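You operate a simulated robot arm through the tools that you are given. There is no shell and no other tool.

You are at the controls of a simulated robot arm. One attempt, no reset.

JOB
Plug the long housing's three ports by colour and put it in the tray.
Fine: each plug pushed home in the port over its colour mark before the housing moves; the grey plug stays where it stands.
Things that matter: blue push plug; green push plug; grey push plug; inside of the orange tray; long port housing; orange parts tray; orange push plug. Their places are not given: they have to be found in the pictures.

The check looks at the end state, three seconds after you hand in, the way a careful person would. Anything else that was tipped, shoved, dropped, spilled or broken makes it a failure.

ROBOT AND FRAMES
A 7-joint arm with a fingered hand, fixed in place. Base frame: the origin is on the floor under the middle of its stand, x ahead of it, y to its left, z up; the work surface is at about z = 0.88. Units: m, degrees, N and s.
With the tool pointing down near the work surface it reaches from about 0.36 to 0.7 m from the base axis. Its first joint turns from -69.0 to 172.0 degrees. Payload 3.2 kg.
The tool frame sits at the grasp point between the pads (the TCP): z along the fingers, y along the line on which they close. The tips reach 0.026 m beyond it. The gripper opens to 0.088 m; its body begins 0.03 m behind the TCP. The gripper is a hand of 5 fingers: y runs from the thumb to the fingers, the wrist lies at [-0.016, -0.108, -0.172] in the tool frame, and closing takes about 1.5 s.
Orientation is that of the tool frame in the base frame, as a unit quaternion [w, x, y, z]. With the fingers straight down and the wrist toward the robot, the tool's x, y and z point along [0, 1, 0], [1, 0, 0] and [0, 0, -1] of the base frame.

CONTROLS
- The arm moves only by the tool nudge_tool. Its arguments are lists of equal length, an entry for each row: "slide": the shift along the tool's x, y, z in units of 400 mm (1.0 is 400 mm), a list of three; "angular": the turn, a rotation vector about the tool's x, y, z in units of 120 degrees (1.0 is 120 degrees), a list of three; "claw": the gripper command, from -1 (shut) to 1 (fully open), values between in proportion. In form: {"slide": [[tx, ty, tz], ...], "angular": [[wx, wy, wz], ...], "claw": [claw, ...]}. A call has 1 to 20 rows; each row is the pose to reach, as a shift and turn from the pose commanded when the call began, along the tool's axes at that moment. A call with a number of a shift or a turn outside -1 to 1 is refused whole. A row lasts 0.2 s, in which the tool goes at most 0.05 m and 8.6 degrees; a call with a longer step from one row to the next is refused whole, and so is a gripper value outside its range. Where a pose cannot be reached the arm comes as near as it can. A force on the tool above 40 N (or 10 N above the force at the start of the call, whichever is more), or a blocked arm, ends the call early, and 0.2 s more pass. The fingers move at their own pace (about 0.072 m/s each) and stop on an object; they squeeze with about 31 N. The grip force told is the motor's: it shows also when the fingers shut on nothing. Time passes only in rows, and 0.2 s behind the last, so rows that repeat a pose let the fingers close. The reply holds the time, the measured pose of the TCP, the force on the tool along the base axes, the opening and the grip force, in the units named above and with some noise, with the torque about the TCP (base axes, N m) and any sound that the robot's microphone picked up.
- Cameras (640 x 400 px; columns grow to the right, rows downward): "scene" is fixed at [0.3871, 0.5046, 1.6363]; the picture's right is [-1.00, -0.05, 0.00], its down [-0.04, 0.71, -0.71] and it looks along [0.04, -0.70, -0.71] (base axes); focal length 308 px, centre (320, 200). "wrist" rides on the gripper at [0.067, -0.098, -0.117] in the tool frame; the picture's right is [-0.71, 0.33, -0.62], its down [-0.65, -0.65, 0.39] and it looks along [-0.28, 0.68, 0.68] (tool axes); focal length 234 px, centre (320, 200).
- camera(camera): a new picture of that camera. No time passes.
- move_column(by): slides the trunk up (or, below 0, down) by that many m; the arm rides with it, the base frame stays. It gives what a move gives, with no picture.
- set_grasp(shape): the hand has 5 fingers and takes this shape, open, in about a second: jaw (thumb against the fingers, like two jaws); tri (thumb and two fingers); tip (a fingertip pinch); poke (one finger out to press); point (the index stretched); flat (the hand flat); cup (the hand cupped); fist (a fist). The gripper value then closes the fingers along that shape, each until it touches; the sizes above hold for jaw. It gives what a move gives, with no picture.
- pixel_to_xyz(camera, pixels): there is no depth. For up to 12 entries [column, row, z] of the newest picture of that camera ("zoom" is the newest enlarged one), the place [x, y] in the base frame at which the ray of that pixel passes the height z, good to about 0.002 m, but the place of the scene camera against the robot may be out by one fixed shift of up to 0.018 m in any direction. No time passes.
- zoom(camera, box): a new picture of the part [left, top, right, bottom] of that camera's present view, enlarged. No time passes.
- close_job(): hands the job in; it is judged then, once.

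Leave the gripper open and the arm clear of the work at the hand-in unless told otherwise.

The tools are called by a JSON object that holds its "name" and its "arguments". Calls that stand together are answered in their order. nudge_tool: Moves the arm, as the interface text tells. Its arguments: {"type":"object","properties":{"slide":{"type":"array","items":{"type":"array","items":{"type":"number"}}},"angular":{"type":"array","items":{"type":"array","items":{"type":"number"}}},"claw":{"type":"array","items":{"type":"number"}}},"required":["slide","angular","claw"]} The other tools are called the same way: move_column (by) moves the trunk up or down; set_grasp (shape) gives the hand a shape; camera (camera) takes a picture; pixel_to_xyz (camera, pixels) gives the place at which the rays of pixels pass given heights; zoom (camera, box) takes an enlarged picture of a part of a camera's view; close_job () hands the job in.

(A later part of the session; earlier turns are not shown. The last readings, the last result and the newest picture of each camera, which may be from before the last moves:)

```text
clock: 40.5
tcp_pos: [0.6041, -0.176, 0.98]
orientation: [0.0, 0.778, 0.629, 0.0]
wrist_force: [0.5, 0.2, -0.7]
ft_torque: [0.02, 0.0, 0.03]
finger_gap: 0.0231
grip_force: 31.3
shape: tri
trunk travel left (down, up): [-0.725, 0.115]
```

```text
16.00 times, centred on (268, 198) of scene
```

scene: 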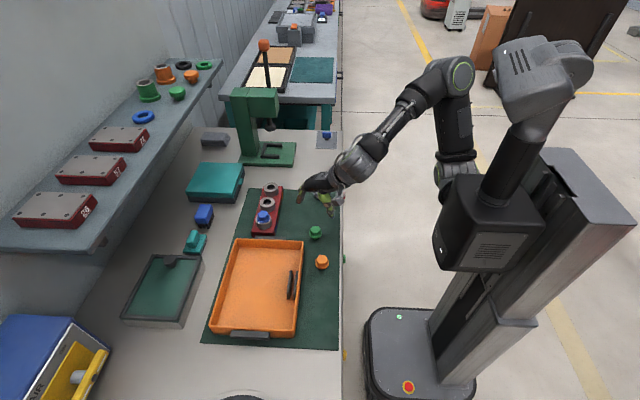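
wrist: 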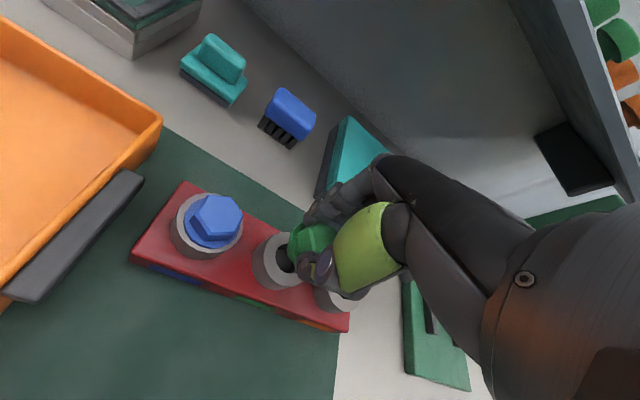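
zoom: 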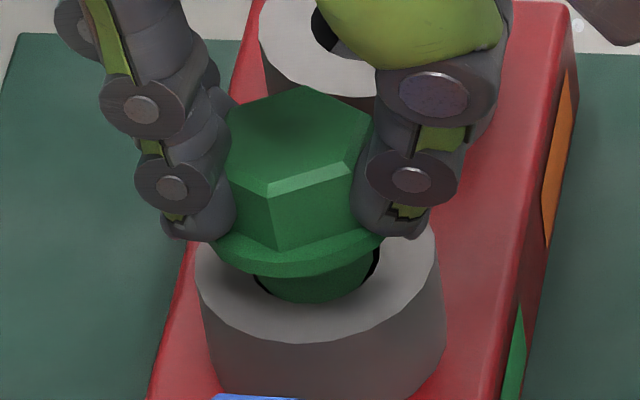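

The stem is entering the bore with dark gaps visible both sides and no force. Continue down 8 mm more.

{"name": "nudge_tool", "arguments": {"slide": [[0, 0, 0.005], [0, 0, 0.01], [0, 0, 0.015], [0, 0, 0.02]], "angular": [[0, 0, 0], [0, 0, 0], [0, 0, 0], [0, 0, 0]], "claw": [-0.6, -0.6, -0.6, -0.6]}}

{"name": "zoom", "arguments": {"camera": "scene", "box": [255, 190, 280, 207]}}

```text
clock: 41.5
tcp_pos: [0.6036, -0.1747, 0.9723]
orientation: [0.0, 0.778, 0.628, 0.0]
wrist_force: [0.1, -0.1, -0.3]
ft_torque: [-0.03, 0.0, 0.02]
finger_gap: 0.0233
grip_force: 30.9
shape: tri
trunk travel left (down, up): [-0.725, 0.115]
```

```text
16.00 times, centred on (268, 198) of scene
```

zoom: 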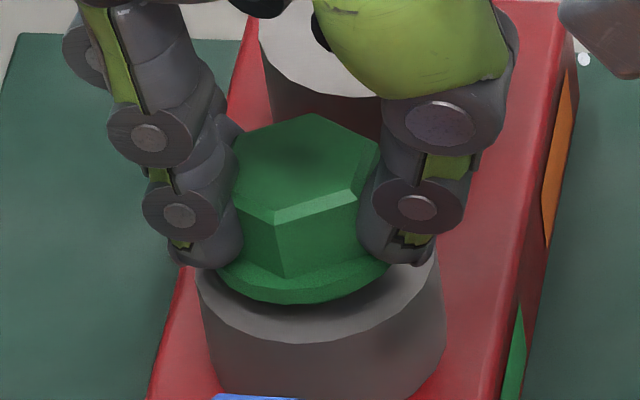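

Still free. Continue down in smaller steps to seat.

{"name": "nudge_tool", "arguments": {"slide": [[0, 0, 0.005], [0, 0, 0.01], [0, 0, 0.015], [0, 0, 0.02]], "angular": [[0, 0, 0], [0, 0, 0], [0, 0, 0], [0, 0, 0]], "claw": [-0.6, -0.6, -0.6, -0.6]}}

{"name": "zoom", "arguments": {"camera": "scene", "box": [255, 190, 280, 207]}}

```text
clock: 42.5
tcp_pos: [0.6036, -0.1756, 0.967]
orientation: [0.002, 0.777, 0.63, 0.004]
wrist_force: [1.0, 0.0, 11.3]
ft_torque: [-0.13, -0.19, -0.01]
finger_gap: 0.0237
grip_force: 31.2
shape: tri
trunk travel left (down, up): [-0.725, 0.115]
```

```text
16.00 times, centred on (268, 198) of scene
```

zoom: 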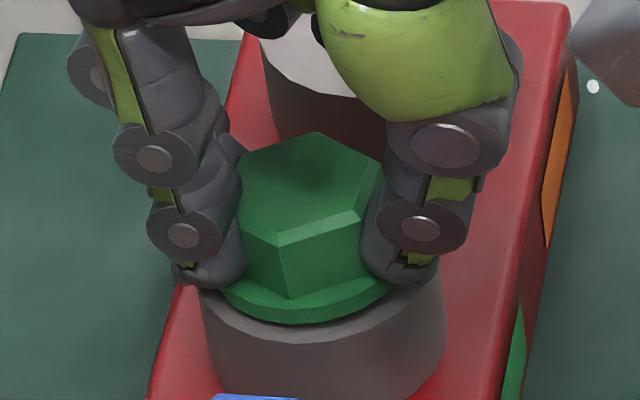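

Contact at the same height as blue. I ease off 3 mm, open the fingers, and rise 65 mm.

{"name": "nudge_tool", "arguments": {"slide": [[0, 0, -0.0075], [0, 0, -0.0075], [0, 0, -0.0075], [0, 0, -0.0075], [0, 0, -0.0075], [0, 0, -0.05], [0, 0, -0.11], [0, 0, -0.175], [0, 0, -0.175]], "angular": [[0, 0, 0], [0, 0, 0], [0, 0, 0], [0, 0, 0], [0, 0, 0], [0, 0, 0], [0, 0, 0], [0, 0, 0], [0, 0, 0]], "claw": [-0.6, -0.2, 0.2, 0.5, 0.6, 0.6, 0.6, 0.6, 0.6]}}

{"name": "camera", "arguments": {"camera": "wrist"}}

{"name": "zoom", "arguments": {"camera": "scene", "box": [245, 180, 290, 225]}}

{"name": "zoom", "arguments": {"camera": "wrist", "box": [225, 225, 315, 305]}}

```text
clock: 44.5
tcp_pos: [0.604, -0.1759, 1.034]
orientation: [0.0, 0.777, 0.629, 0.0]
wrist_force: [0.9, 0.2, -0.3]
ft_torque: [-0.01, 0.0, 0.02]
finger_gap: 0.0699
grip_force: 0.1
shape: tri
trunk travel left (down, up): [-0.725, 0.115]
```

```text
taken
```

wrist: 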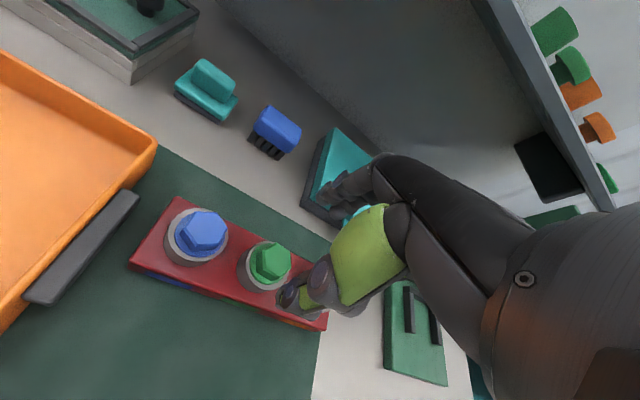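

```text
8.89 times, centred on (268, 202) of scene
```

zoom: 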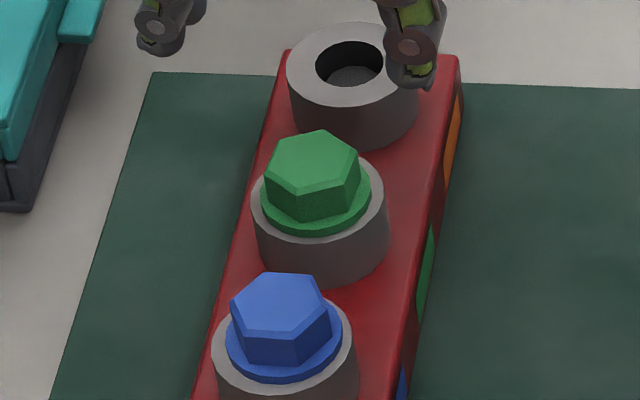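

```text
5.00 times, centred on (270, 265) of wrist
```

zoom: 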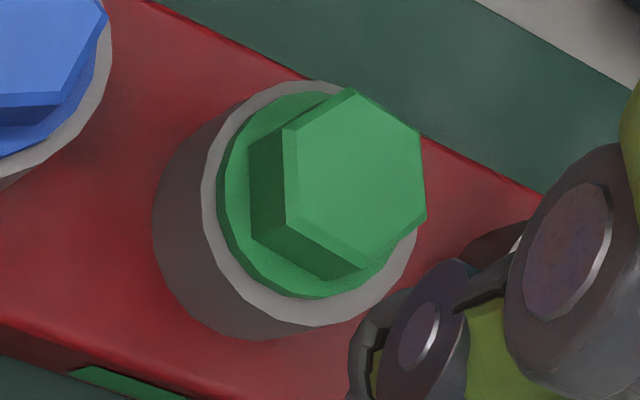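

Green is in. Its hex centre (277.1,259.8) matches the TCP axis. I close the fingers and press it home as I did for blue.

{"name": "nudge_tool", "arguments": {"slide": [[0, 0, 0], [0, 0, 0], [0, 0, 0], [0, 0, 0], [0, 0, 0], [0, 0, 0], [0, 0, 0.05], [0, 0, 0.1], [0, 0, 0.12], [0, 0, 0.13], [0, 0, 0.135], [0, 0, 0.14]], "angular": [[0, 0, 0], [0, 0, 0], [0, 0, 0], [0, 0, 0], [0, 0, 0], [0, 0, 0], [0, 0, 0], [0, 0, 0], [0, 0, 0], [0, 0, 0], [0, 0, 0], [0, 0, 0]], "claw": [-1, -1, -1, -1, -1, -1, -1, -1, -1, -1, -1, -1]}}

{"name": "zoom", "arguments": {"camera": "scene", "box": [255, 190, 280, 210]}}

```text
clock: 47.1
tcp_pos: [0.6049, -0.1743, 0.9845]
orientation: [0.005, 0.777, 0.629, 0.005]
wrist_force: [8.1, -1.5, 23.7]
ft_torque: [-0.4, -0.15, 0.13]
finger_gap: 0.0001
grip_force: 30.7
shape: tri
trunk travel left (down, up): [-0.725, 0.115]
```

```text
16.00 times, centred on (268, 200) of scene
```

zoom: 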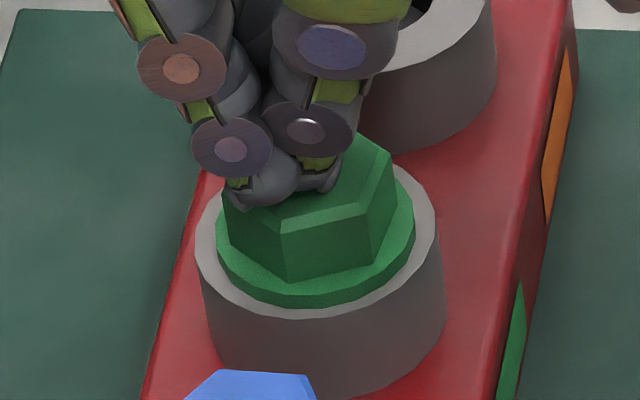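

Contact at the same height as blue. A little more push to about 36 N.

{"name": "nudge_tool", "arguments": {"slide": [[0, 0, 0.004], [0, 0, 0.008], [0, 0, 0.012], [0, 0, 0.012]], "angular": [[0, 0, 0], [0, 0, 0], [0, 0, 0], [0, 0, 0]], "claw": [-1, -1, -1, -1]}}

{"name": "zoom", "arguments": {"camera": "scene", "box": [255, 190, 280, 210]}}

```text
clock: 48.1
tcp_pos: [0.6032, -0.1745, 0.9831]
orientation: [0.007, 0.777, 0.63, 0.008]
wrist_force: [3.6, -3.6, 35.3]
ft_torque: [-0.27, 0.08, 0.09]
finger_gap: 0.0
grip_force: 31.2
shape: tri
trunk travel left (down, up): [-0.725, 0.115]
```

```text
16.00 times, centred on (268, 200) of scene
```

zoom: 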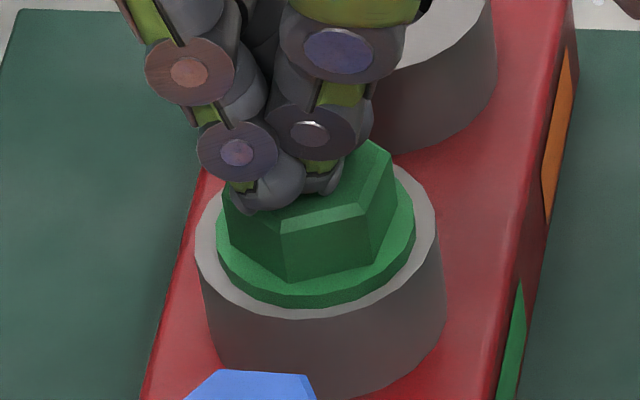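

Green is home (35 N, no movement). I lift and travel to above the orange plug near (0.42, 0.015), opening the hand and turning to −30°.

{"name": "nudge_tool", "arguments": {"slide": [[0, 0, -0.07], [0, 0, -0.16], [0.0527, -0.0784, -0.16], [0.1054, -0.1568, -0.16], [0.158, -0.2352, -0.16], [0.2107, -0.3135, -0.16], [0.2634, -0.392, -0.16], [0.3161, -0.4703, -0.16], [0.3688, -0.5487, -0.16], [0.3688, -0.5487, -0.16], [0.3688, -0.5487, -0.16]], "angular": [[0, 0, 0], [0, 0, 0], [0, 0, 0], [0, 0, 0.03], [0, 0, 0.06], [0, 0, 0.09], [0, 0, 0.12], [0, 0, 0.15], [0, 0, 0.15], [0, 0, 0.15], [0, 0, 0.15]], "claw": [-1, -1, -0.5, 0, 0.5, 1, 1, 1, 1, 1, 1]}}

{"name": "camera", "arguments": {"camera": "wrist"}}

{"name": "camera", "arguments": {"camera": "scene"}}

```text
clock: 50.5
tcp_pos: [0.4186, 0.0141, 1.0394]
orientation: [0.0, 0.867, 0.499, 0.0]
wrist_force: [-0.3, -0.1, -0.2]
ft_torque: [0.0, 0.01, -0.04]
finger_gap: 0.088
grip_force: 0.0
shape: tri
trunk travel left (down, up): [-0.725, 0.115]
```

```text
taken
```

wrist: 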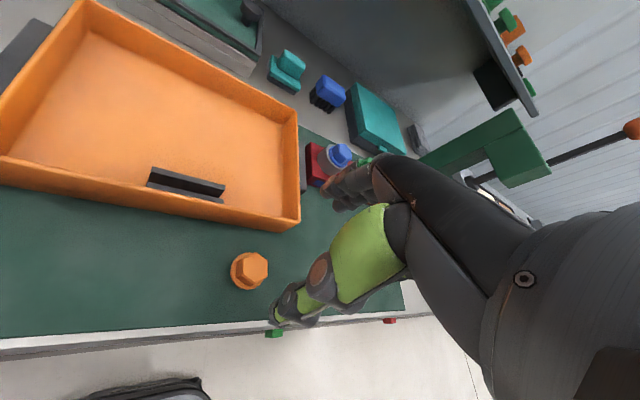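

```text
taken
```

scene: 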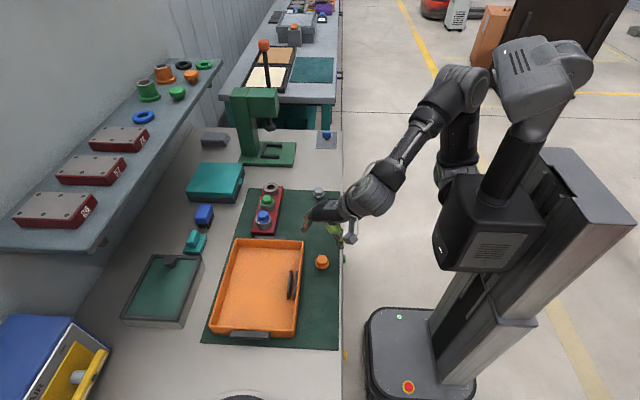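

The orange plug is at about (252,270) in the wrist view. I zoom on it and on the tray for later.

{"name": "zoom", "arguments": {"camera": "wrist", "box": [210, 230, 290, 310]}}

{"name": "zoom", "arguments": {"camera": "wrist", "box": [0, 0, 320, 240]}}

{"name": "zoom", "arguments": {"camera": "scene", "box": [310, 250, 335, 273]}}

```text
5.00 times, centred on (250, 270) of wrist
```

zoom: 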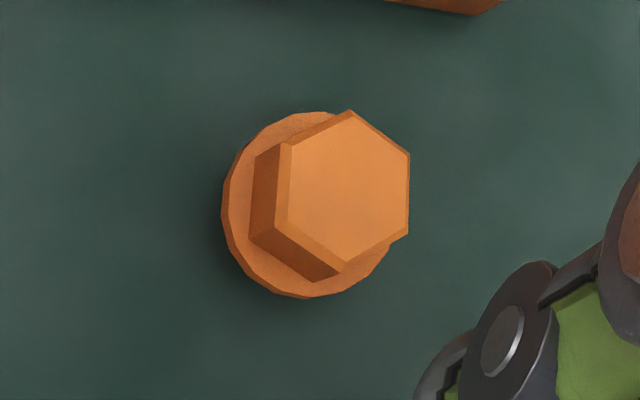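

```text
1.67 times, centred on (160, 120) of wrist
```

zoom: 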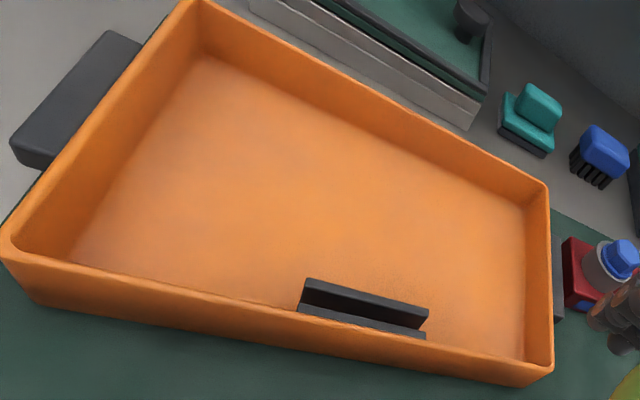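

```text
16.00 times, centred on (322, 262) of scene
```

zoom: 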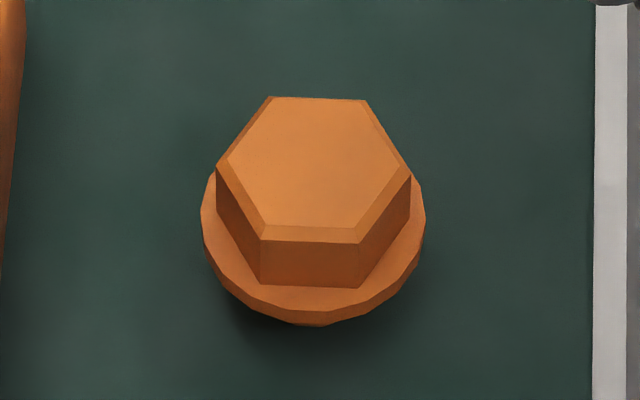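

Query the orange hex-top centre, (255.3,267.2).

{"name": "pixel_to_xyz", "arguments": {"camera": "wrist", "pixels": [[255.3, 267.2, 0.9155], [255.3, 267.2, 0.9125], [255.3, 267.2, 0.9185]]}}

```text
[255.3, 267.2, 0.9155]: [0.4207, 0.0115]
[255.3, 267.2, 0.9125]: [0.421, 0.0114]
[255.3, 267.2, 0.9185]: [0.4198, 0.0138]
```

Target (0.4205, 0.0122). Descend to TCP z ≈ 0.95 and look.

{"name": "nudge_tool", "arguments": {"slide": [[-0.001, 0.003, 0.075], [-0.0018, 0.0065, 0.15], [-0.0018, 0.0065, 0.2235], [-0.0018, 0.0065, 0.2235]], "angular": [[0, 0, 0], [0, 0, 0], [0, 0, 0], [0, 0, 0]], "claw": [0.6, 0.6, 0.6, 0.6]}}

{"name": "camera", "arguments": {"camera": "wrist"}}

{"name": "zoom", "arguments": {"camera": "wrist", "box": [240, 180, 400, 320]}}

{"name": "zoom", "arguments": {"camera": "scene", "box": [295, 220, 350, 275]}}

```text
clock: 51.5
tcp_pos: [0.4218, 0.0103, 0.9478]
orientation: [0.0, 0.866, 0.5, 0.001]
wrist_force: [0.1, -1.1, -0.7]
ft_torque: [0.01, -0.04, 0.01]
finger_gap: 0.071
grip_force: 0.0
shape: tri
trunk travel left (down, up): [-0.725, 0.115]
```

```text
taken
```

wrist: 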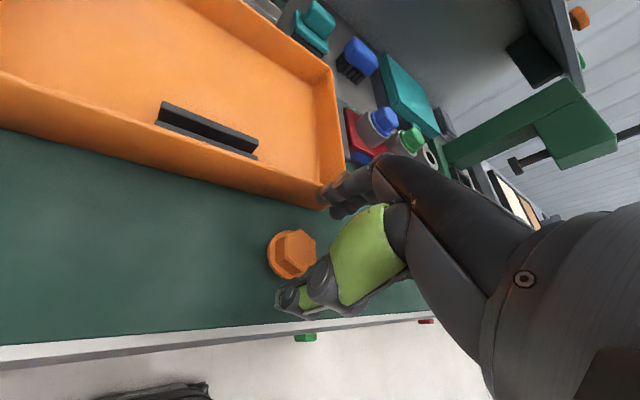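

```text
2.86 times, centred on (320, 250) of wrist
```

zoom: 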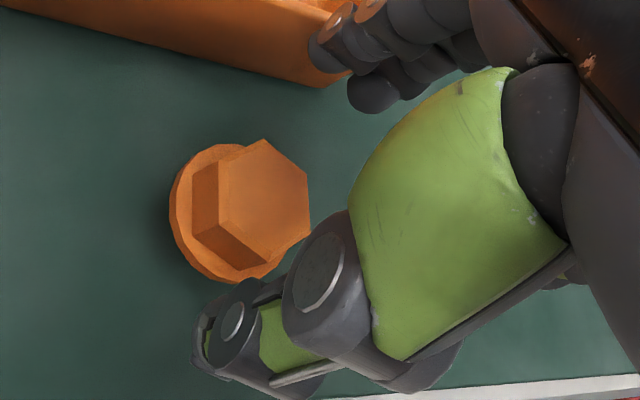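

```text
7.27 times, centred on (322, 248) of scene
```

zoom: 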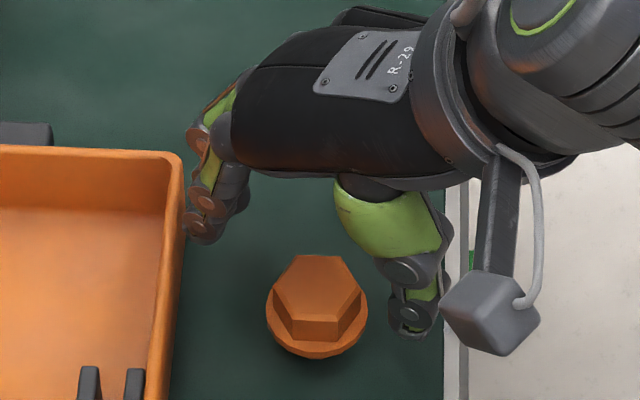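

The fingers are near the tray's corner, so I check the clearance by querying the tray rim corner in both views, plus the hex centre.

{"name": "pixel_to_xyz", "arguments": {"camera": "wrist", "pixels": [[328, 206, 0.88], [328, 206, 0.89], [340, 90, 0.92], [345, 175, 0.92], [345, 175, 0.9], [301.5, 249.5, 0.9155]]}}

{"name": "pixel_to_xyz", "arguments": {"camera": "scene", "pixels": [[302.7, 236.5, 0.93], [302.7, 236.5, 0.92], [298, 336, 0.92], [241, 240, 0.92], [211, 330, 0.92]]}}

{"name": "zoom", "arguments": {"camera": "scene", "box": [285, 225, 325, 260]}}

```text
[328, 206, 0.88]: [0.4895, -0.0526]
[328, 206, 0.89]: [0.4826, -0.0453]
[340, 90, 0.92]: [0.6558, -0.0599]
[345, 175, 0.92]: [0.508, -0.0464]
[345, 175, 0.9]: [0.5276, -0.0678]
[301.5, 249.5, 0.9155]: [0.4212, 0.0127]
```

```text
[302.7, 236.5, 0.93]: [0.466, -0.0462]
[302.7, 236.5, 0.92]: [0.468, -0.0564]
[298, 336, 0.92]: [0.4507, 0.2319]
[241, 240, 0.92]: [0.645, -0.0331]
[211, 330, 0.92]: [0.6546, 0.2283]
```

```text
11.43 times, centred on (305, 242) of scene
```

zoom: 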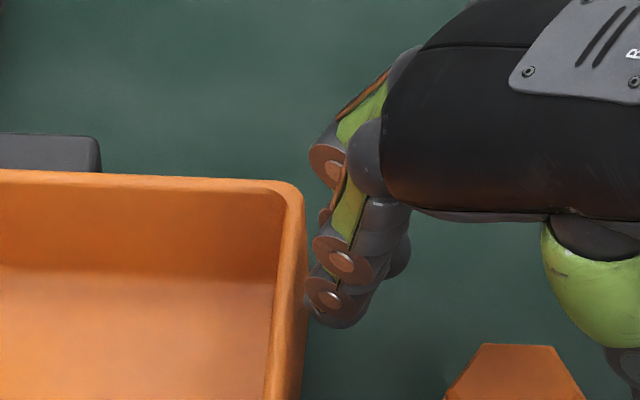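

The tray's side wall is close (x ≈ 0.48) to the open fingers, so I first narrow the opening to about 50 mm at this height, and centre slightly, before going down.

{"name": "nudge_tool", "arguments": {"slide": [[0.0025, -0.004, 0], [0.0025, -0.004, 0], [0.0025, -0.004, 0], [0.0025, -0.004, 0]], "angular": [[0, 0, 0], [0, 0, 0], [0, 0, 0], [0, 0, 0]], "claw": [0.14, 0.14, 0.14, 0.14]}}

{"name": "camera", "arguments": {"camera": "wrist"}}

{"name": "zoom", "arguments": {"camera": "wrist", "box": [240, 180, 400, 320]}}

{"name": "zoom", "arguments": {"camera": "scene", "box": [295, 230, 345, 275]}}

```text
clock: 52.5
tcp_pos: [0.4211, 0.0138, 0.9482]
orientation: [0.0, 0.867, 0.499, 0.0]
wrist_force: [0.3, 0.8, -0.1]
ft_torque: [0.01, -0.02, 0.0]
finger_gap: 0.0506
grip_force: 0.0
shape: tri
trunk travel left (down, up): [-0.725, 0.115]
```

```text
taken
```

wrist: 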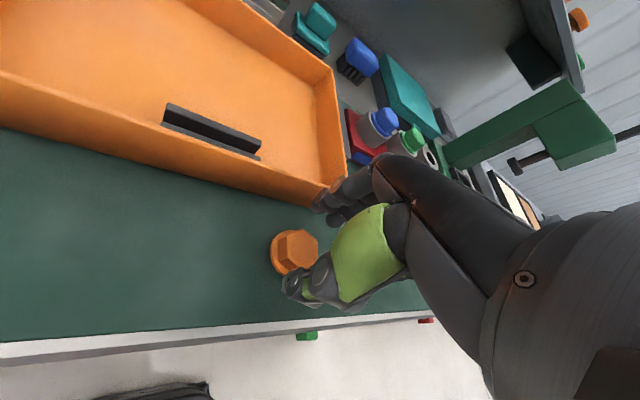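

```text
2.86 times, centred on (320, 250) of wrist
```

zoom: 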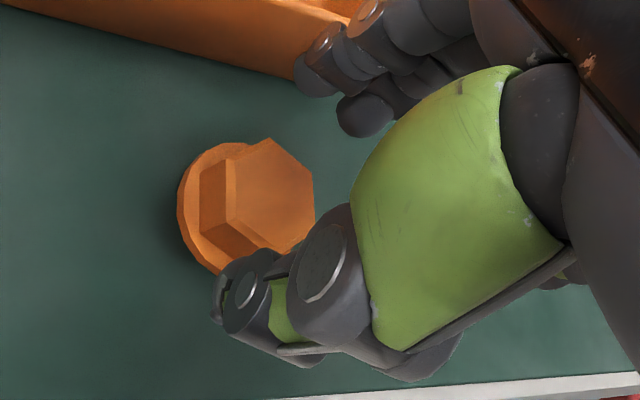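

```text
8.89 times, centred on (320, 252) of scene
```

zoom: 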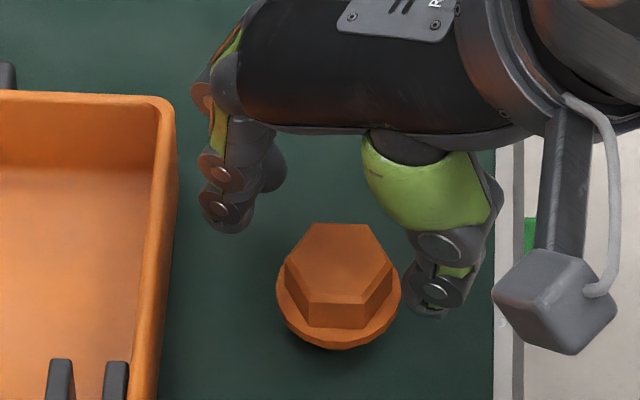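

Wrist view: hex centre (303,248) against the predicted axis (304,248): aligned. Fingers clear the tray now. I descend 20 mm and close.

{"name": "nudge_tool", "arguments": {"slide": [[0, 0, 0.025], [0, 0, 0.0505], [0, 0, 0.0505], [0, 0, 0.0505], [0, 0, 0.0505], [0, 0, 0.0505], [0, 0, 0.0505], [0, 0, 0.0505], [0, 0, 0.0505]], "angular": [[0, 0, 0], [0, 0, 0], [0, 0, 0], [0, 0, 0], [0, 0, 0], [0, 0, 0], [0, 0, 0], [0, 0, 0], [0, 0, 0]], "claw": [0.14, 0.14, 0.14, -0.1, -0.3, -0.6, -0.6, -0.6, -0.6]}}

{"name": "zoom", "arguments": {"camera": "scene", "box": [305, 240, 340, 272]}}

{"name": "zoom", "arguments": {"camera": "wrist", "box": [260, 180, 380, 300]}}

```text
clock: 54.5
tcp_pos: [0.4212, 0.0144, 0.9293]
orientation: [-0.001, 0.867, 0.499, 0.003]
wrist_force: [-0.7, 0.9, 3.9]
ft_torque: [-0.03, 0.0, -0.02]
finger_gap: 0.0234
grip_force: 31.5
shape: tri
trunk travel left (down, up): [-0.725, 0.115]
```

```text
12.50 times, centred on (322, 256) of scene
```

zoom: 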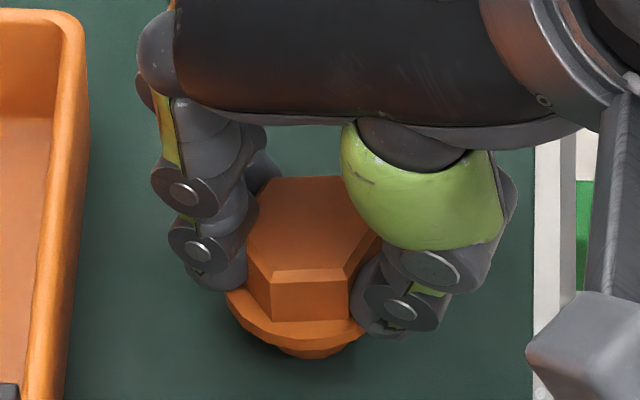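

```text
3.33 times, centred on (320, 240) of wrist
```

zoom: 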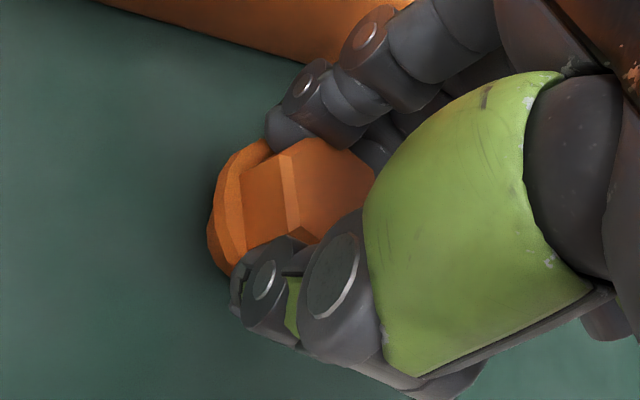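

Gripped (31 N). I lift straight up to z ≈ 1.02.

{"name": "nudge_tool", "arguments": {"slide": [[0, 0, -0.02], [0, 0, -0.06], [0, 0, -0.12], [0, 0, -0.18], [0, 0, -0.225], [0, 0, -0.225]], "angular": [[0, 0, 0], [0, 0, 0], [0, 0, 0], [0, 0, 0], [0, 0, 0], [0, 0, 0]], "claw": [-0.6, -0.6, -0.6, -0.6, -0.6, -0.6]}}

{"name": "zoom", "arguments": {"camera": "scene", "box": [305, 225, 340, 255]}}

```text
clock: 55.9
tcp_pos: [0.4214, 0.0139, 1.0172]
orientation: [0.0, 0.866, 0.5, 0.0]
wrist_force: [-0.5, 0.1, -0.3]
ft_torque: [-0.03, -0.02, -0.02]
finger_gap: 0.0229
grip_force: 30.7
shape: tri
trunk travel left (down, up): [-0.725, 0.115]
```

```text
13.33 times, centred on (322, 240) of scene
```

zoom: 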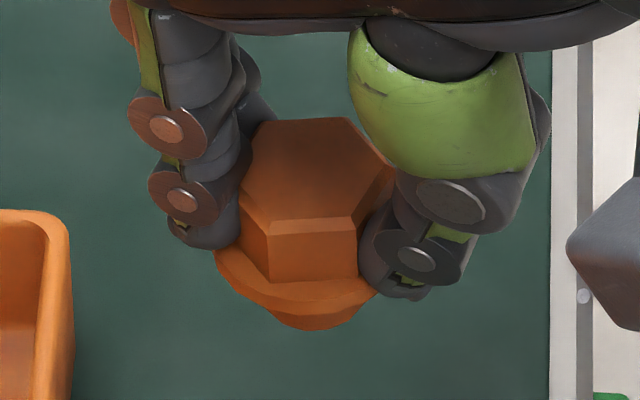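

Upright. I carry it to above the orange-marked port (the far one) at about (0.606, -0.2495), with heading −20°.

{"name": "nudge_tool", "arguments": {"slide": [[-0.0424, 0.0911, -0.02], [-0.0849, 0.1822, -0.02], [-0.1273, 0.2734, -0.02], [-0.1698, 0.3645, -0.02], [-0.2122, 0.4556, -0.02], [-0.2546, 0.5468, -0.02], [-0.2971, 0.6379, -0.02], [-0.3395, 0.729, -0.02], [-0.3395, 0.729, -0.02], [-0.3395, 0.729, -0.02]], "angular": [[0, 0, 0], [0, 0, -0.0119], [0, 0, -0.0238], [0, 0, -0.0357], [0, 0, -0.0476], [0, 0, -0.0595], [0, 0, -0.0714], [0, 0, -0.0833], [0, 0, -0.0833], [0, 0, -0.0833]], "claw": [-0.6, -0.6, -0.6, -0.6, -0.6, -0.6, -0.6, -0.6, -0.6, -0.6]}}

{"name": "camera", "arguments": {"camera": "wrist"}}

{"name": "zoom", "arguments": {"camera": "scene", "box": [255, 165, 290, 200]}}

{"name": "zoom", "arguments": {"camera": "wrist", "box": [220, 200, 340, 320]}}

```text
clock: 58.1
tcp_pos: [0.6035, -0.2472, 1.0258]
orientation: [0.0, 0.82, 0.573, 0.0]
wrist_force: [-0.8, 0.0, -0.1]
ft_torque: [-0.03, -0.02, 0.01]
finger_gap: 0.023
grip_force: 30.9
shape: tri
trunk travel left (down, up): [-0.725, 0.115]
```

```text
taken
```

wrist: 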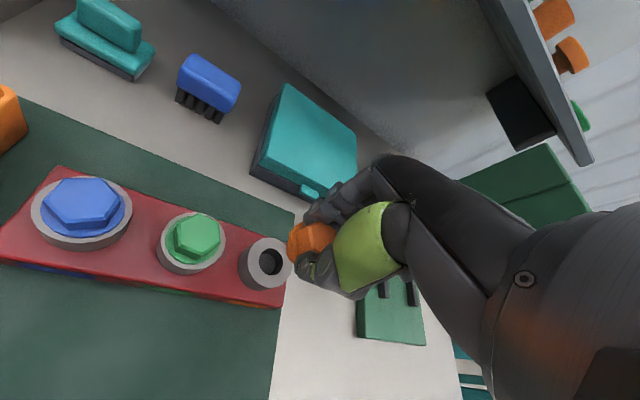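

```text
11.43 times, centred on (272, 182) of scene
```

zoom: 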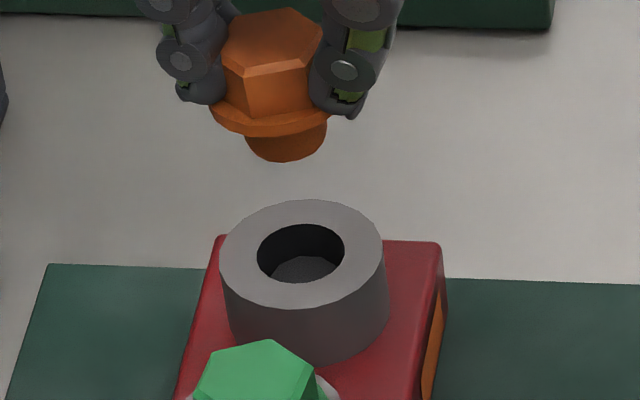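

```text
3.33 times, centred on (280, 260) of wrist
```

zoom: 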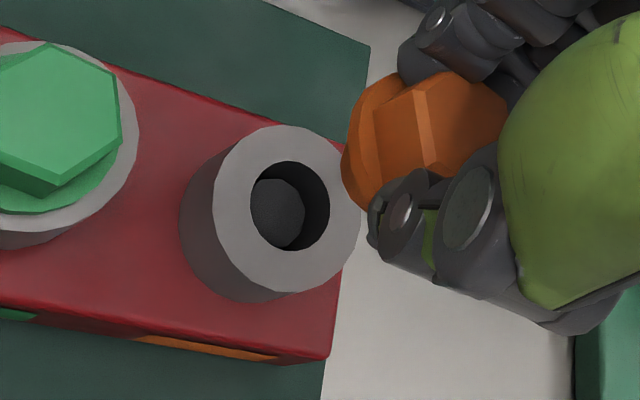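

Almost aligned already: computed offset is under 1 mm in both axes. I lower 28 mm and re-check.

{"name": "nudge_tool", "arguments": {"slide": [[0, 0, 0.025], [0, 0, 0.05], [0, 0, 0.07], [0, 0, 0.07]], "angular": [[0, 0, 0], [0, 0, 0], [0, 0, 0], [0, 0, 0]], "claw": [-0.6, -0.6, -0.6, -0.6]}}

{"name": "zoom", "arguments": {"camera": "scene", "box": [258, 175, 283, 192]}}

{"name": "zoom", "arguments": {"camera": "wrist", "box": [235, 205, 335, 295]}}

```text
clock: 59.1
tcp_pos: [0.6038, -0.248, 0.9979]
orientation: [0.0, 0.819, 0.574, 0.0]
wrist_force: [-0.4, -0.7, -0.3]
ft_torque: [0.01, -0.05, -0.02]
finger_gap: 0.023
grip_force: 31.0
shape: tri
trunk travel left (down, up): [-0.725, 0.115]
```

```text
16.00 times, centred on (270, 184) of scene
```

zoom: 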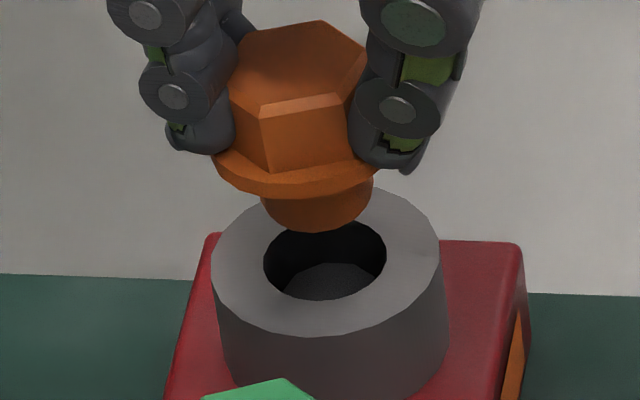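

```text
4.44 times, centred on (285, 250) of wrist
```

zoom: 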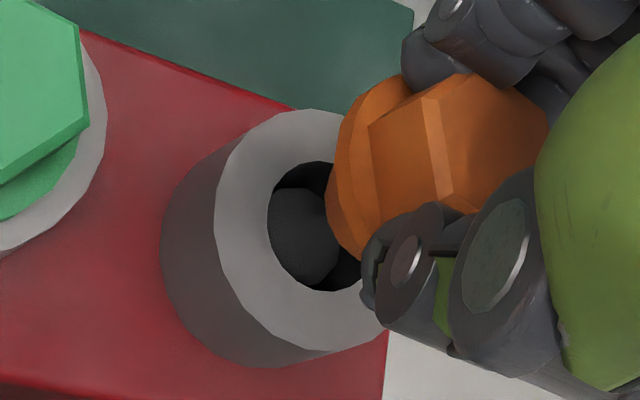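

Scene says about +2.5 mm in y needed, wrist says about −1.4; I split: +0.5 mm x, +1 mm y, lower 9 mm to just above the ring, then recheck.

{"name": "nudge_tool", "arguments": {"slide": [[0.0028, 0.0003, 0.0], [0.0028, 0.0003, 0.0115], [0.0028, 0.0003, 0.0225], [0.0028, 0.0003, 0.0225]], "angular": [[0, 0, 0], [0, 0, 0], [0, 0, 0], [0, 0, 0]], "claw": [-0.6, -0.6, -0.6, -0.6]}}

{"name": "zoom", "arguments": {"camera": "scene", "box": [258, 175, 283, 192]}}

{"name": "zoom", "arguments": {"camera": "wrist", "box": [245, 205, 335, 285]}}

```text
clock: 60.1
tcp_pos: [0.607, -0.2487, 0.9884]
orientation: [0.0, 0.819, 0.574, 0.0]
wrist_force: [-0.6, 0.1, -0.3]
ft_torque: [0.03, -0.01, 0.01]
finger_gap: 0.0228
grip_force: 30.8
shape: tri
trunk travel left (down, up): [-0.725, 0.115]
```

```text
16.00 times, centred on (270, 184) of scene
```

zoom: 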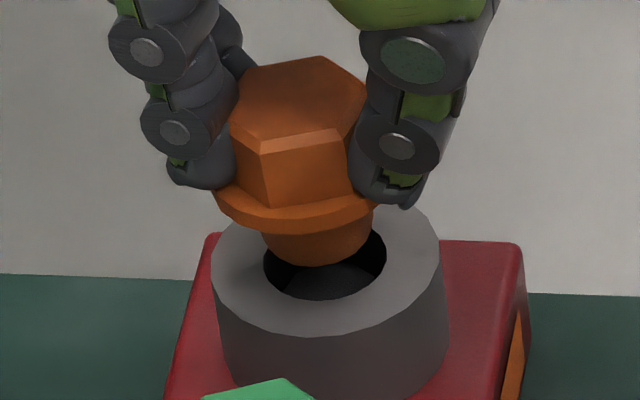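

```text
5.00 times, centred on (290, 245) of wrist
```

zoom: 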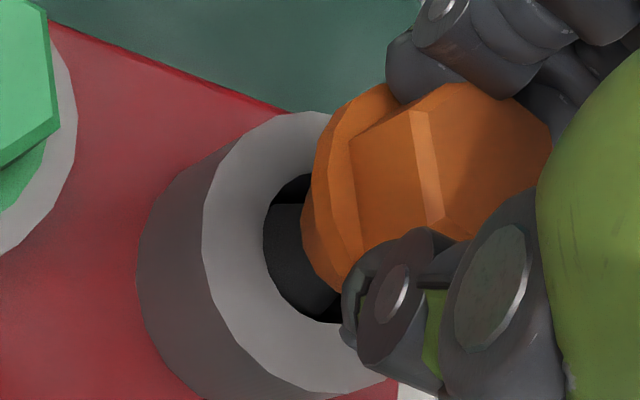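

At this height the stem is about 2.5 mm too far −y and about 1 mm too far +x. I correct that and lower 5 mm.

{"name": "nudge_tool", "arguments": {"slide": [[0.0047, -0.004, 0.0], [0.0047, -0.004, 0.006], [0.0047, -0.004, 0.0125], [0.0047, -0.004, 0.0125]], "angular": [[0, 0, 0], [0, 0, 0], [0, 0, 0], [0, 0, 0]], "claw": [-0.6, -0.6, -0.6, -0.6]}}

{"name": "zoom", "arguments": {"camera": "scene", "box": [258, 175, 283, 192]}}

{"name": "zoom", "arguments": {"camera": "wrist", "box": [245, 205, 335, 285]}}

```text
clock: 61.1
tcp_pos: [0.6062, -0.2461, 0.9842]
orientation: [0.001, 0.819, 0.573, 0.0]
wrist_force: [0.3, -0.2, -0.6]
ft_torque: [0.04, 0.02, 0.01]
finger_gap: 0.023
grip_force: 30.9
shape: tri
trunk travel left (down, up): [-0.725, 0.115]
```

```text
16.00 times, centred on (270, 184) of scene
```

zoom: 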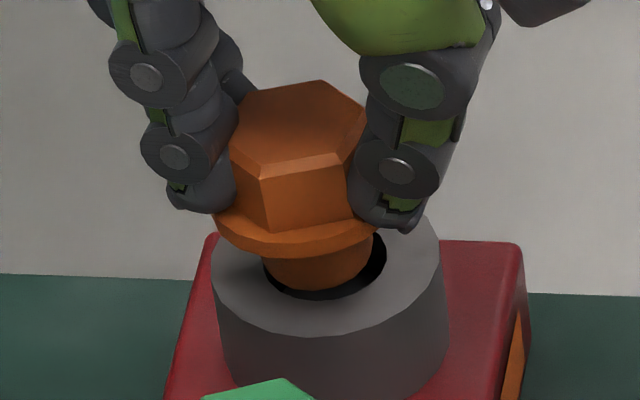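

```text
5.00 times, centred on (290, 245) of wrist
```

zoom: 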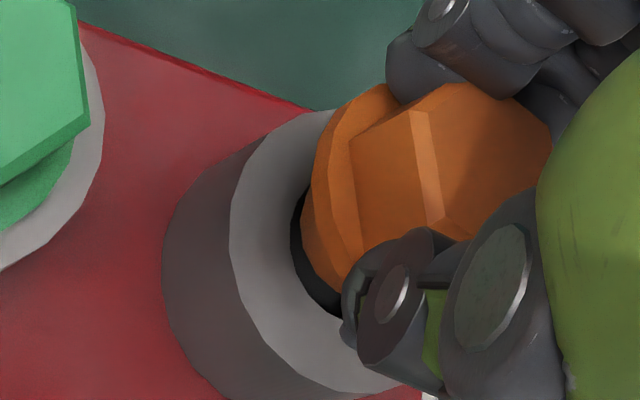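

The stem is at ring-top level, centred in y, and about 1.4 mm too far +x (left edge at the bore's left edge). I shift −1.4 mm in x and lower 8 mm slowly.

{"name": "nudge_tool", "arguments": {"slide": [[0, -0.0037, -0.0025], [0, -0.0037, 0.0], [0, -0.0037, 0.005], [0, -0.0037, 0.01], [0, -0.0037, 0.015], [0, -0.0037, 0.02]], "angular": [[0, 0, 0], [0, 0, 0], [0, 0, 0], [0, 0, 0], [0, 0, 0], [0, 0, 0]], "claw": [-0.6, -0.6, -0.6, -0.6, -0.6, -0.6]}}

{"name": "zoom", "arguments": {"camera": "scene", "box": [258, 175, 283, 192]}}

```text
clock: 62.5
tcp_pos: [0.6024, -0.2456, 0.9802]
orientation: [0.003, 0.819, 0.574, 0.003]
wrist_force: [2.3, -2.3, 14.2]
ft_torque: [-0.02, -0.02, -0.01]
finger_gap: 0.0231
grip_force: 31.2
shape: tri
trunk travel left (down, up): [-0.725, 0.115]
```

```text
16.00 times, centred on (270, 184) of scene
```

zoom: 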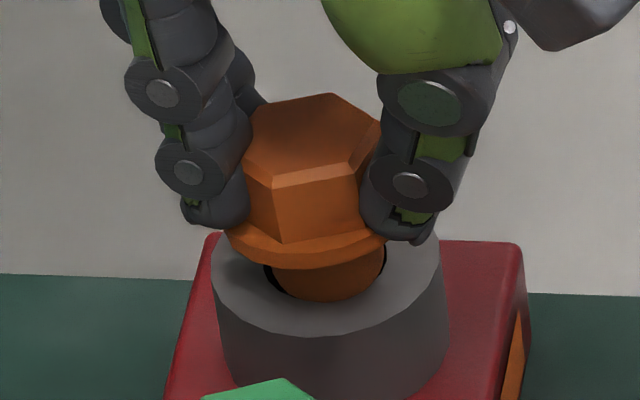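

Contact, 14 N: the stem landed on the rim, slightly too far right and front (stem 275–385, bore 263–386; lower edge on the rim). I raise, shift (+1.0, −1.5) mm, and look before retrying.

{"name": "nudge_tool", "arguments": {"slide": [[0, 0, -0.0155], [-0.0027, 0.0036, -0.0155], [-0.0027, 0.0036, -0.0155]], "angular": [[0, 0, 0], [0, 0, 0], [0, 0, 0]], "claw": [-0.6, -0.6, -0.6]}}

{"name": "zoom", "arguments": {"camera": "scene", "box": [258, 175, 283, 192]}}

{"name": "zoom", "arguments": {"camera": "wrist", "box": [245, 205, 335, 285]}}

```text
clock: 63.3
tcp_pos: [0.6034, -0.2458, 0.9808]
orientation: [-0.002, 0.82, 0.573, -0.001]
wrist_force: [0.3, -0.2, -0.6]
ft_torque: [-0.03, -0.01, 0.01]
finger_gap: 0.0228
grip_force: 30.8
shape: tri
trunk travel left (down, up): [-0.725, 0.115]
```

```text
16.00 times, centred on (270, 184) of scene
```

zoom: 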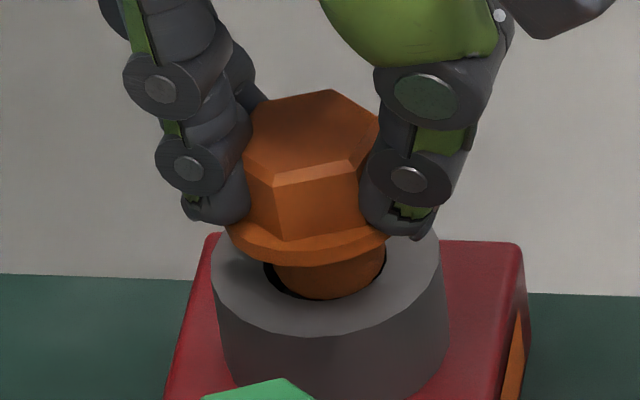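

```text
5.00 times, centred on (290, 245) of wrist
```

zoom: 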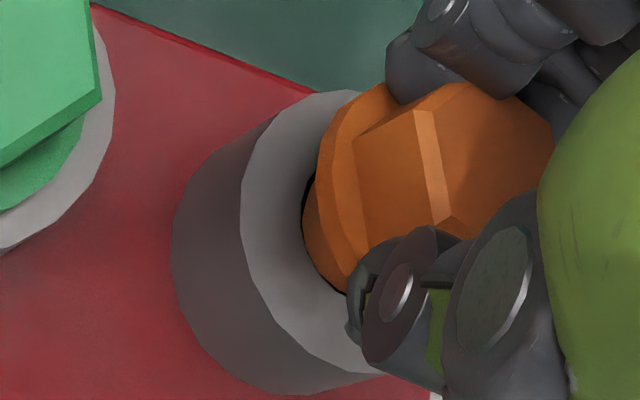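

Still about 1 mm to the right/front. I shift another (+1.0, −1.0) mm and then lower gently 4 mm.

{"name": "nudge_tool", "arguments": {"slide": [[-0.0015, 0.0032, -0.004], [-0.0015, 0.0032, -0.002], [-0.0015, 0.0032, 0.002], [-0.0015, 0.0032, 0.006], [-0.0015, 0.0032, 0.01]], "angular": [[0, 0, 0], [0, 0, 0], [0, 0, 0], [0, 0, 0], [0, 0, 0]], "claw": [-0.6, -0.6, -0.6, -0.6, -0.6]}}

{"name": "zoom", "arguments": {"camera": "scene", "box": [258, 175, 283, 192]}}

{"name": "zoom", "arguments": {"camera": "wrist", "box": [245, 205, 335, 285]}}

```text
clock: 64.5
tcp_pos: [0.6074, -0.2479, 0.9778]
orientation: [0.0, 0.82, 0.573, -0.001]
wrist_force: [-0.4, -0.2, 0.3]
ft_torque: [0.01, -0.02, -0.02]
finger_gap: 0.023
grip_force: 31.1
shape: tri
trunk travel left (down, up): [-0.725, 0.115]
```

```text
16.00 times, centred on (270, 184) of scene
```

zoom: 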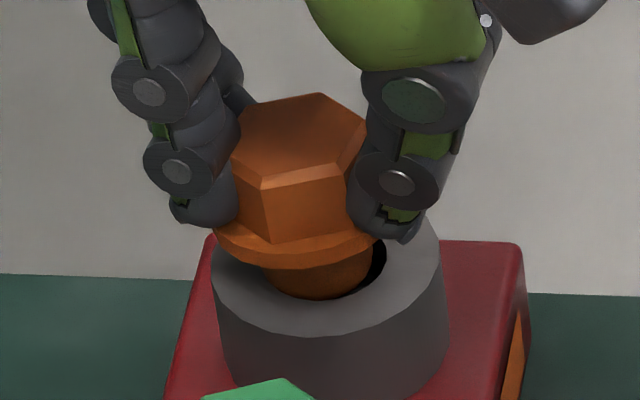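

```text
5.00 times, centred on (290, 245) of wrist
```

zoom: 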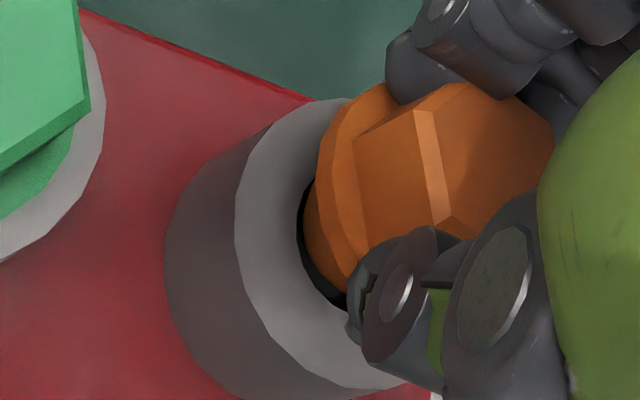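

No force at z = 0.978, so the stem is entering the bore; it's close to the left edge. I shift −0.7 mm in x and lower another 5 mm.

{"name": "nudge_tool", "arguments": {"slide": [[0, -0.0018, 0.0], [0, -0.0018, 0.004], [0, -0.0018, 0.008], [0, -0.0018, 0.0125]], "angular": [[0, 0, 0], [0, 0, 0], [0, 0, 0], [0, 0, 0]], "claw": [-0.6, -0.6, -0.6, -0.6]}}

{"name": "zoom", "arguments": {"camera": "scene", "box": [258, 175, 283, 192]}}

```text
clock: 65.5
tcp_pos: [0.6052, -0.2472, 0.9741]
orientation: [0.0, 0.82, 0.573, 0.0]
wrist_force: [-0.7, 0.3, -1.1]
ft_torque: [-0.02, 0.0, -0.01]
finger_gap: 0.0232
grip_force: 31.0
shape: tri
trunk travel left (down, up): [-0.725, 0.115]
```

```text
16.00 times, centred on (270, 184) of scene
```

zoom: 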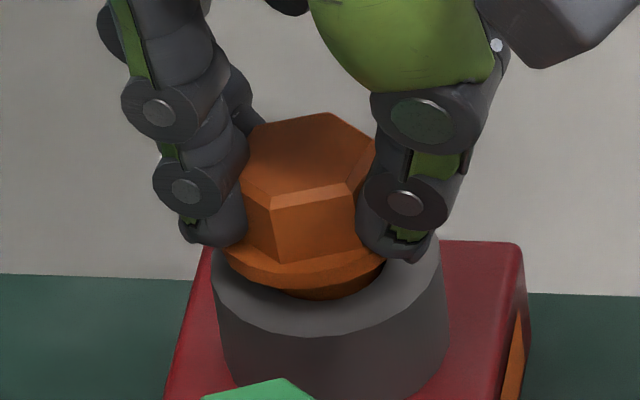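

It's well inside the bore now, no force. Continue down to the seat.

{"name": "nudge_tool", "arguments": {"slide": [[0, 0, 0.005], [0, 0, 0.01], [0, 0, 0.015], [0, 0, 0.02], [0, 0, 0.024]], "angular": [[0, 0, 0], [0, 0, 0], [0, 0, 0], [0, 0, 0], [0, 0, 0]], "claw": [-0.6, -0.6, -0.6, -0.6, -0.6]}}

{"name": "zoom", "arguments": {"camera": "scene", "box": [258, 175, 283, 192]}}

```text
clock: 66.7
tcp_pos: [0.6049, -0.2476, 0.9683]
orientation: [0.003, 0.819, 0.574, 0.003]
wrist_force: [2.5, -1.9, 12.6]
ft_torque: [-0.23, -0.23, 0.04]
finger_gap: 0.0228
grip_force: 31.3
shape: tri
trunk travel left (down, up): [-0.725, 0.115]
```

```text
16.00 times, centred on (270, 184) of scene
```

zoom: 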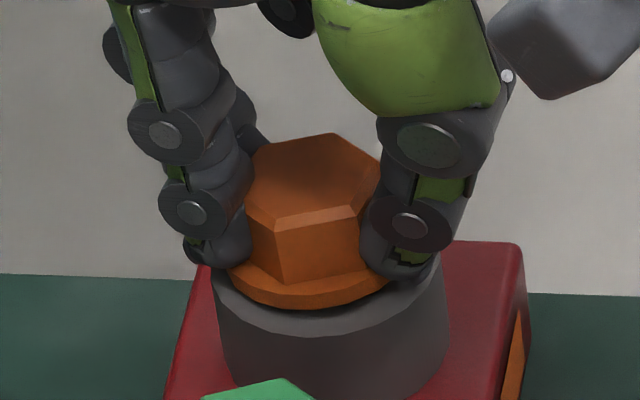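

Seated with 12.6 N at z = 0.968, same height as the others. Ease off, open, rise.

{"name": "nudge_tool", "arguments": {"slide": [[0, 0, -0.0075], [0, 0, -0.0075], [0, 0, -0.0075], [0, 0, -0.0075], [0, 0, -0.0075], [0, 0, -0.05], [0, 0, -0.11], [0, 0, -0.175], [0, 0, -0.175]], "angular": [[0, 0, 0], [0, 0, 0], [0, 0, 0], [0, 0, 0], [0, 0, 0], [0, 0, 0], [0, 0, 0], [0, 0, 0], [0, 0, 0]], "claw": [-0.6, -0.2, 0.2, 0.5, 0.6, 0.6, 0.6, 0.6, 0.6]}}

{"name": "camera", "arguments": {"camera": "wrist"}}

{"name": "zoom", "arguments": {"camera": "scene", "box": [245, 170, 295, 225]}}

{"name": "zoom", "arguments": {"camera": "wrist", "box": [225, 225, 315, 305]}}

```text
clock: 68.7
tcp_pos: [0.6053, -0.2478, 1.0329]
orientation: [0.001, 0.82, 0.572, 0.0]
wrist_force: [-0.1, -0.5, 0.3]
ft_torque: [0.0, 0.0, 0.02]
finger_gap: 0.0697
grip_force: 0.2
shape: tri
trunk travel left (down, up): [-0.725, 0.115]
```

```text
taken
```

wrist: 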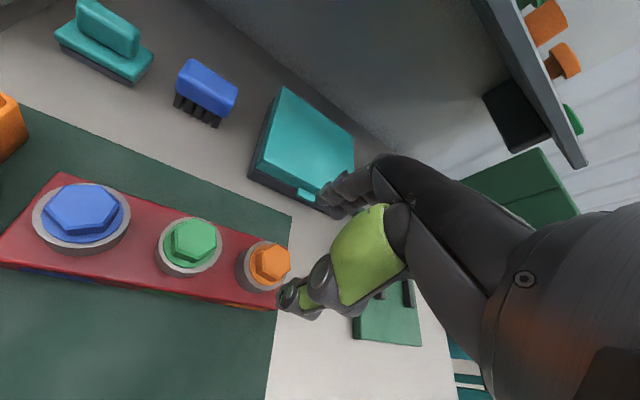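

```text
7.27 times, centred on (270, 198) of scene
```

zoom: 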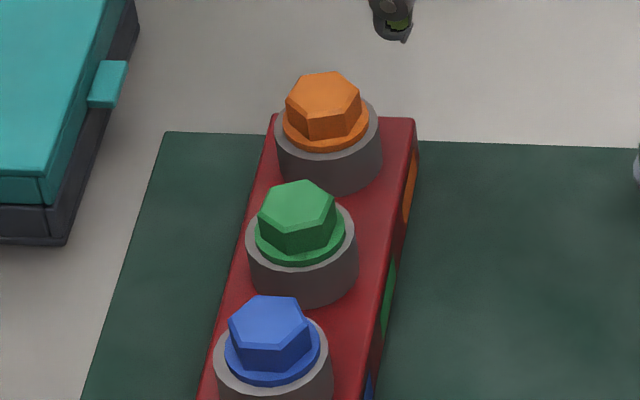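

```text
5.00 times, centred on (270, 265) of wrist
```

zoom: 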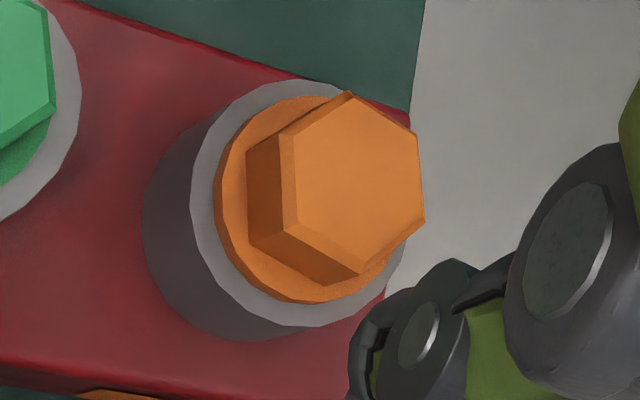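

All three plugs stand in their ports matching the marks (orange, green, blue). I press the orange one home with closed fingertips, same as the others.

{"name": "nudge_tool", "arguments": {"slide": [[0, 0, 0], [0, 0, 0], [0, 0, 0], [0, 0, 0], [0, 0, 0], [0, 0, 0], [-0.002, -0.002, 0.05], [-0.002, -0.002, 0.1], [-0.002, -0.002, 0.12], [-0.002, -0.002, 0.13], [-0.002, -0.002, 0.135], [-0.002, -0.002, 0.14]], "angular": [[0, 0, 0], [0, 0, 0], [0, 0, 0], [0, 0, 0], [0, 0, 0], [0, 0, 0], [0, 0, 0], [0, 0, 0], [0, 0, 0], [0, 0, 0], [0, 0, 0], [0, 0, 0]], "claw": [-1, -1, -1, -1, -1, -1, -1, -1, -1, -1, -1, -1]}}

{"name": "zoom", "arguments": {"camera": "scene", "box": [258, 175, 283, 192]}}

```text
clock: 71.3
tcp_pos: [0.6029, -0.2473, 0.9837]
orientation: [0.005, 0.82, 0.573, 0.005]
wrist_force: [3.7, -3.8, 25.4]
ft_torque: [-0.3, 0.09, 0.05]
finger_gap: 0.0
grip_force: 30.6
shape: tri
trunk travel left (down, up): [-0.725, 0.115]
```

```text
16.00 times, centred on (270, 184) of scene
```

zoom: 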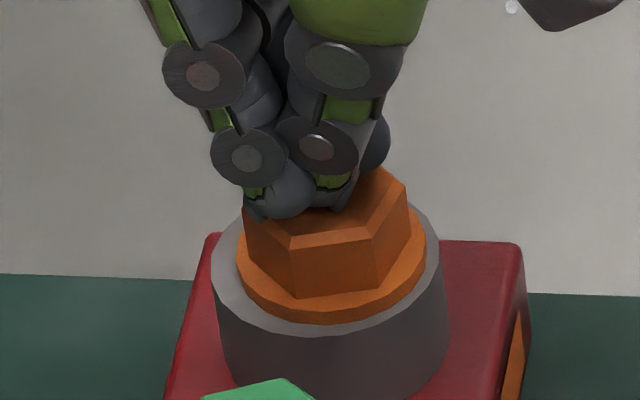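

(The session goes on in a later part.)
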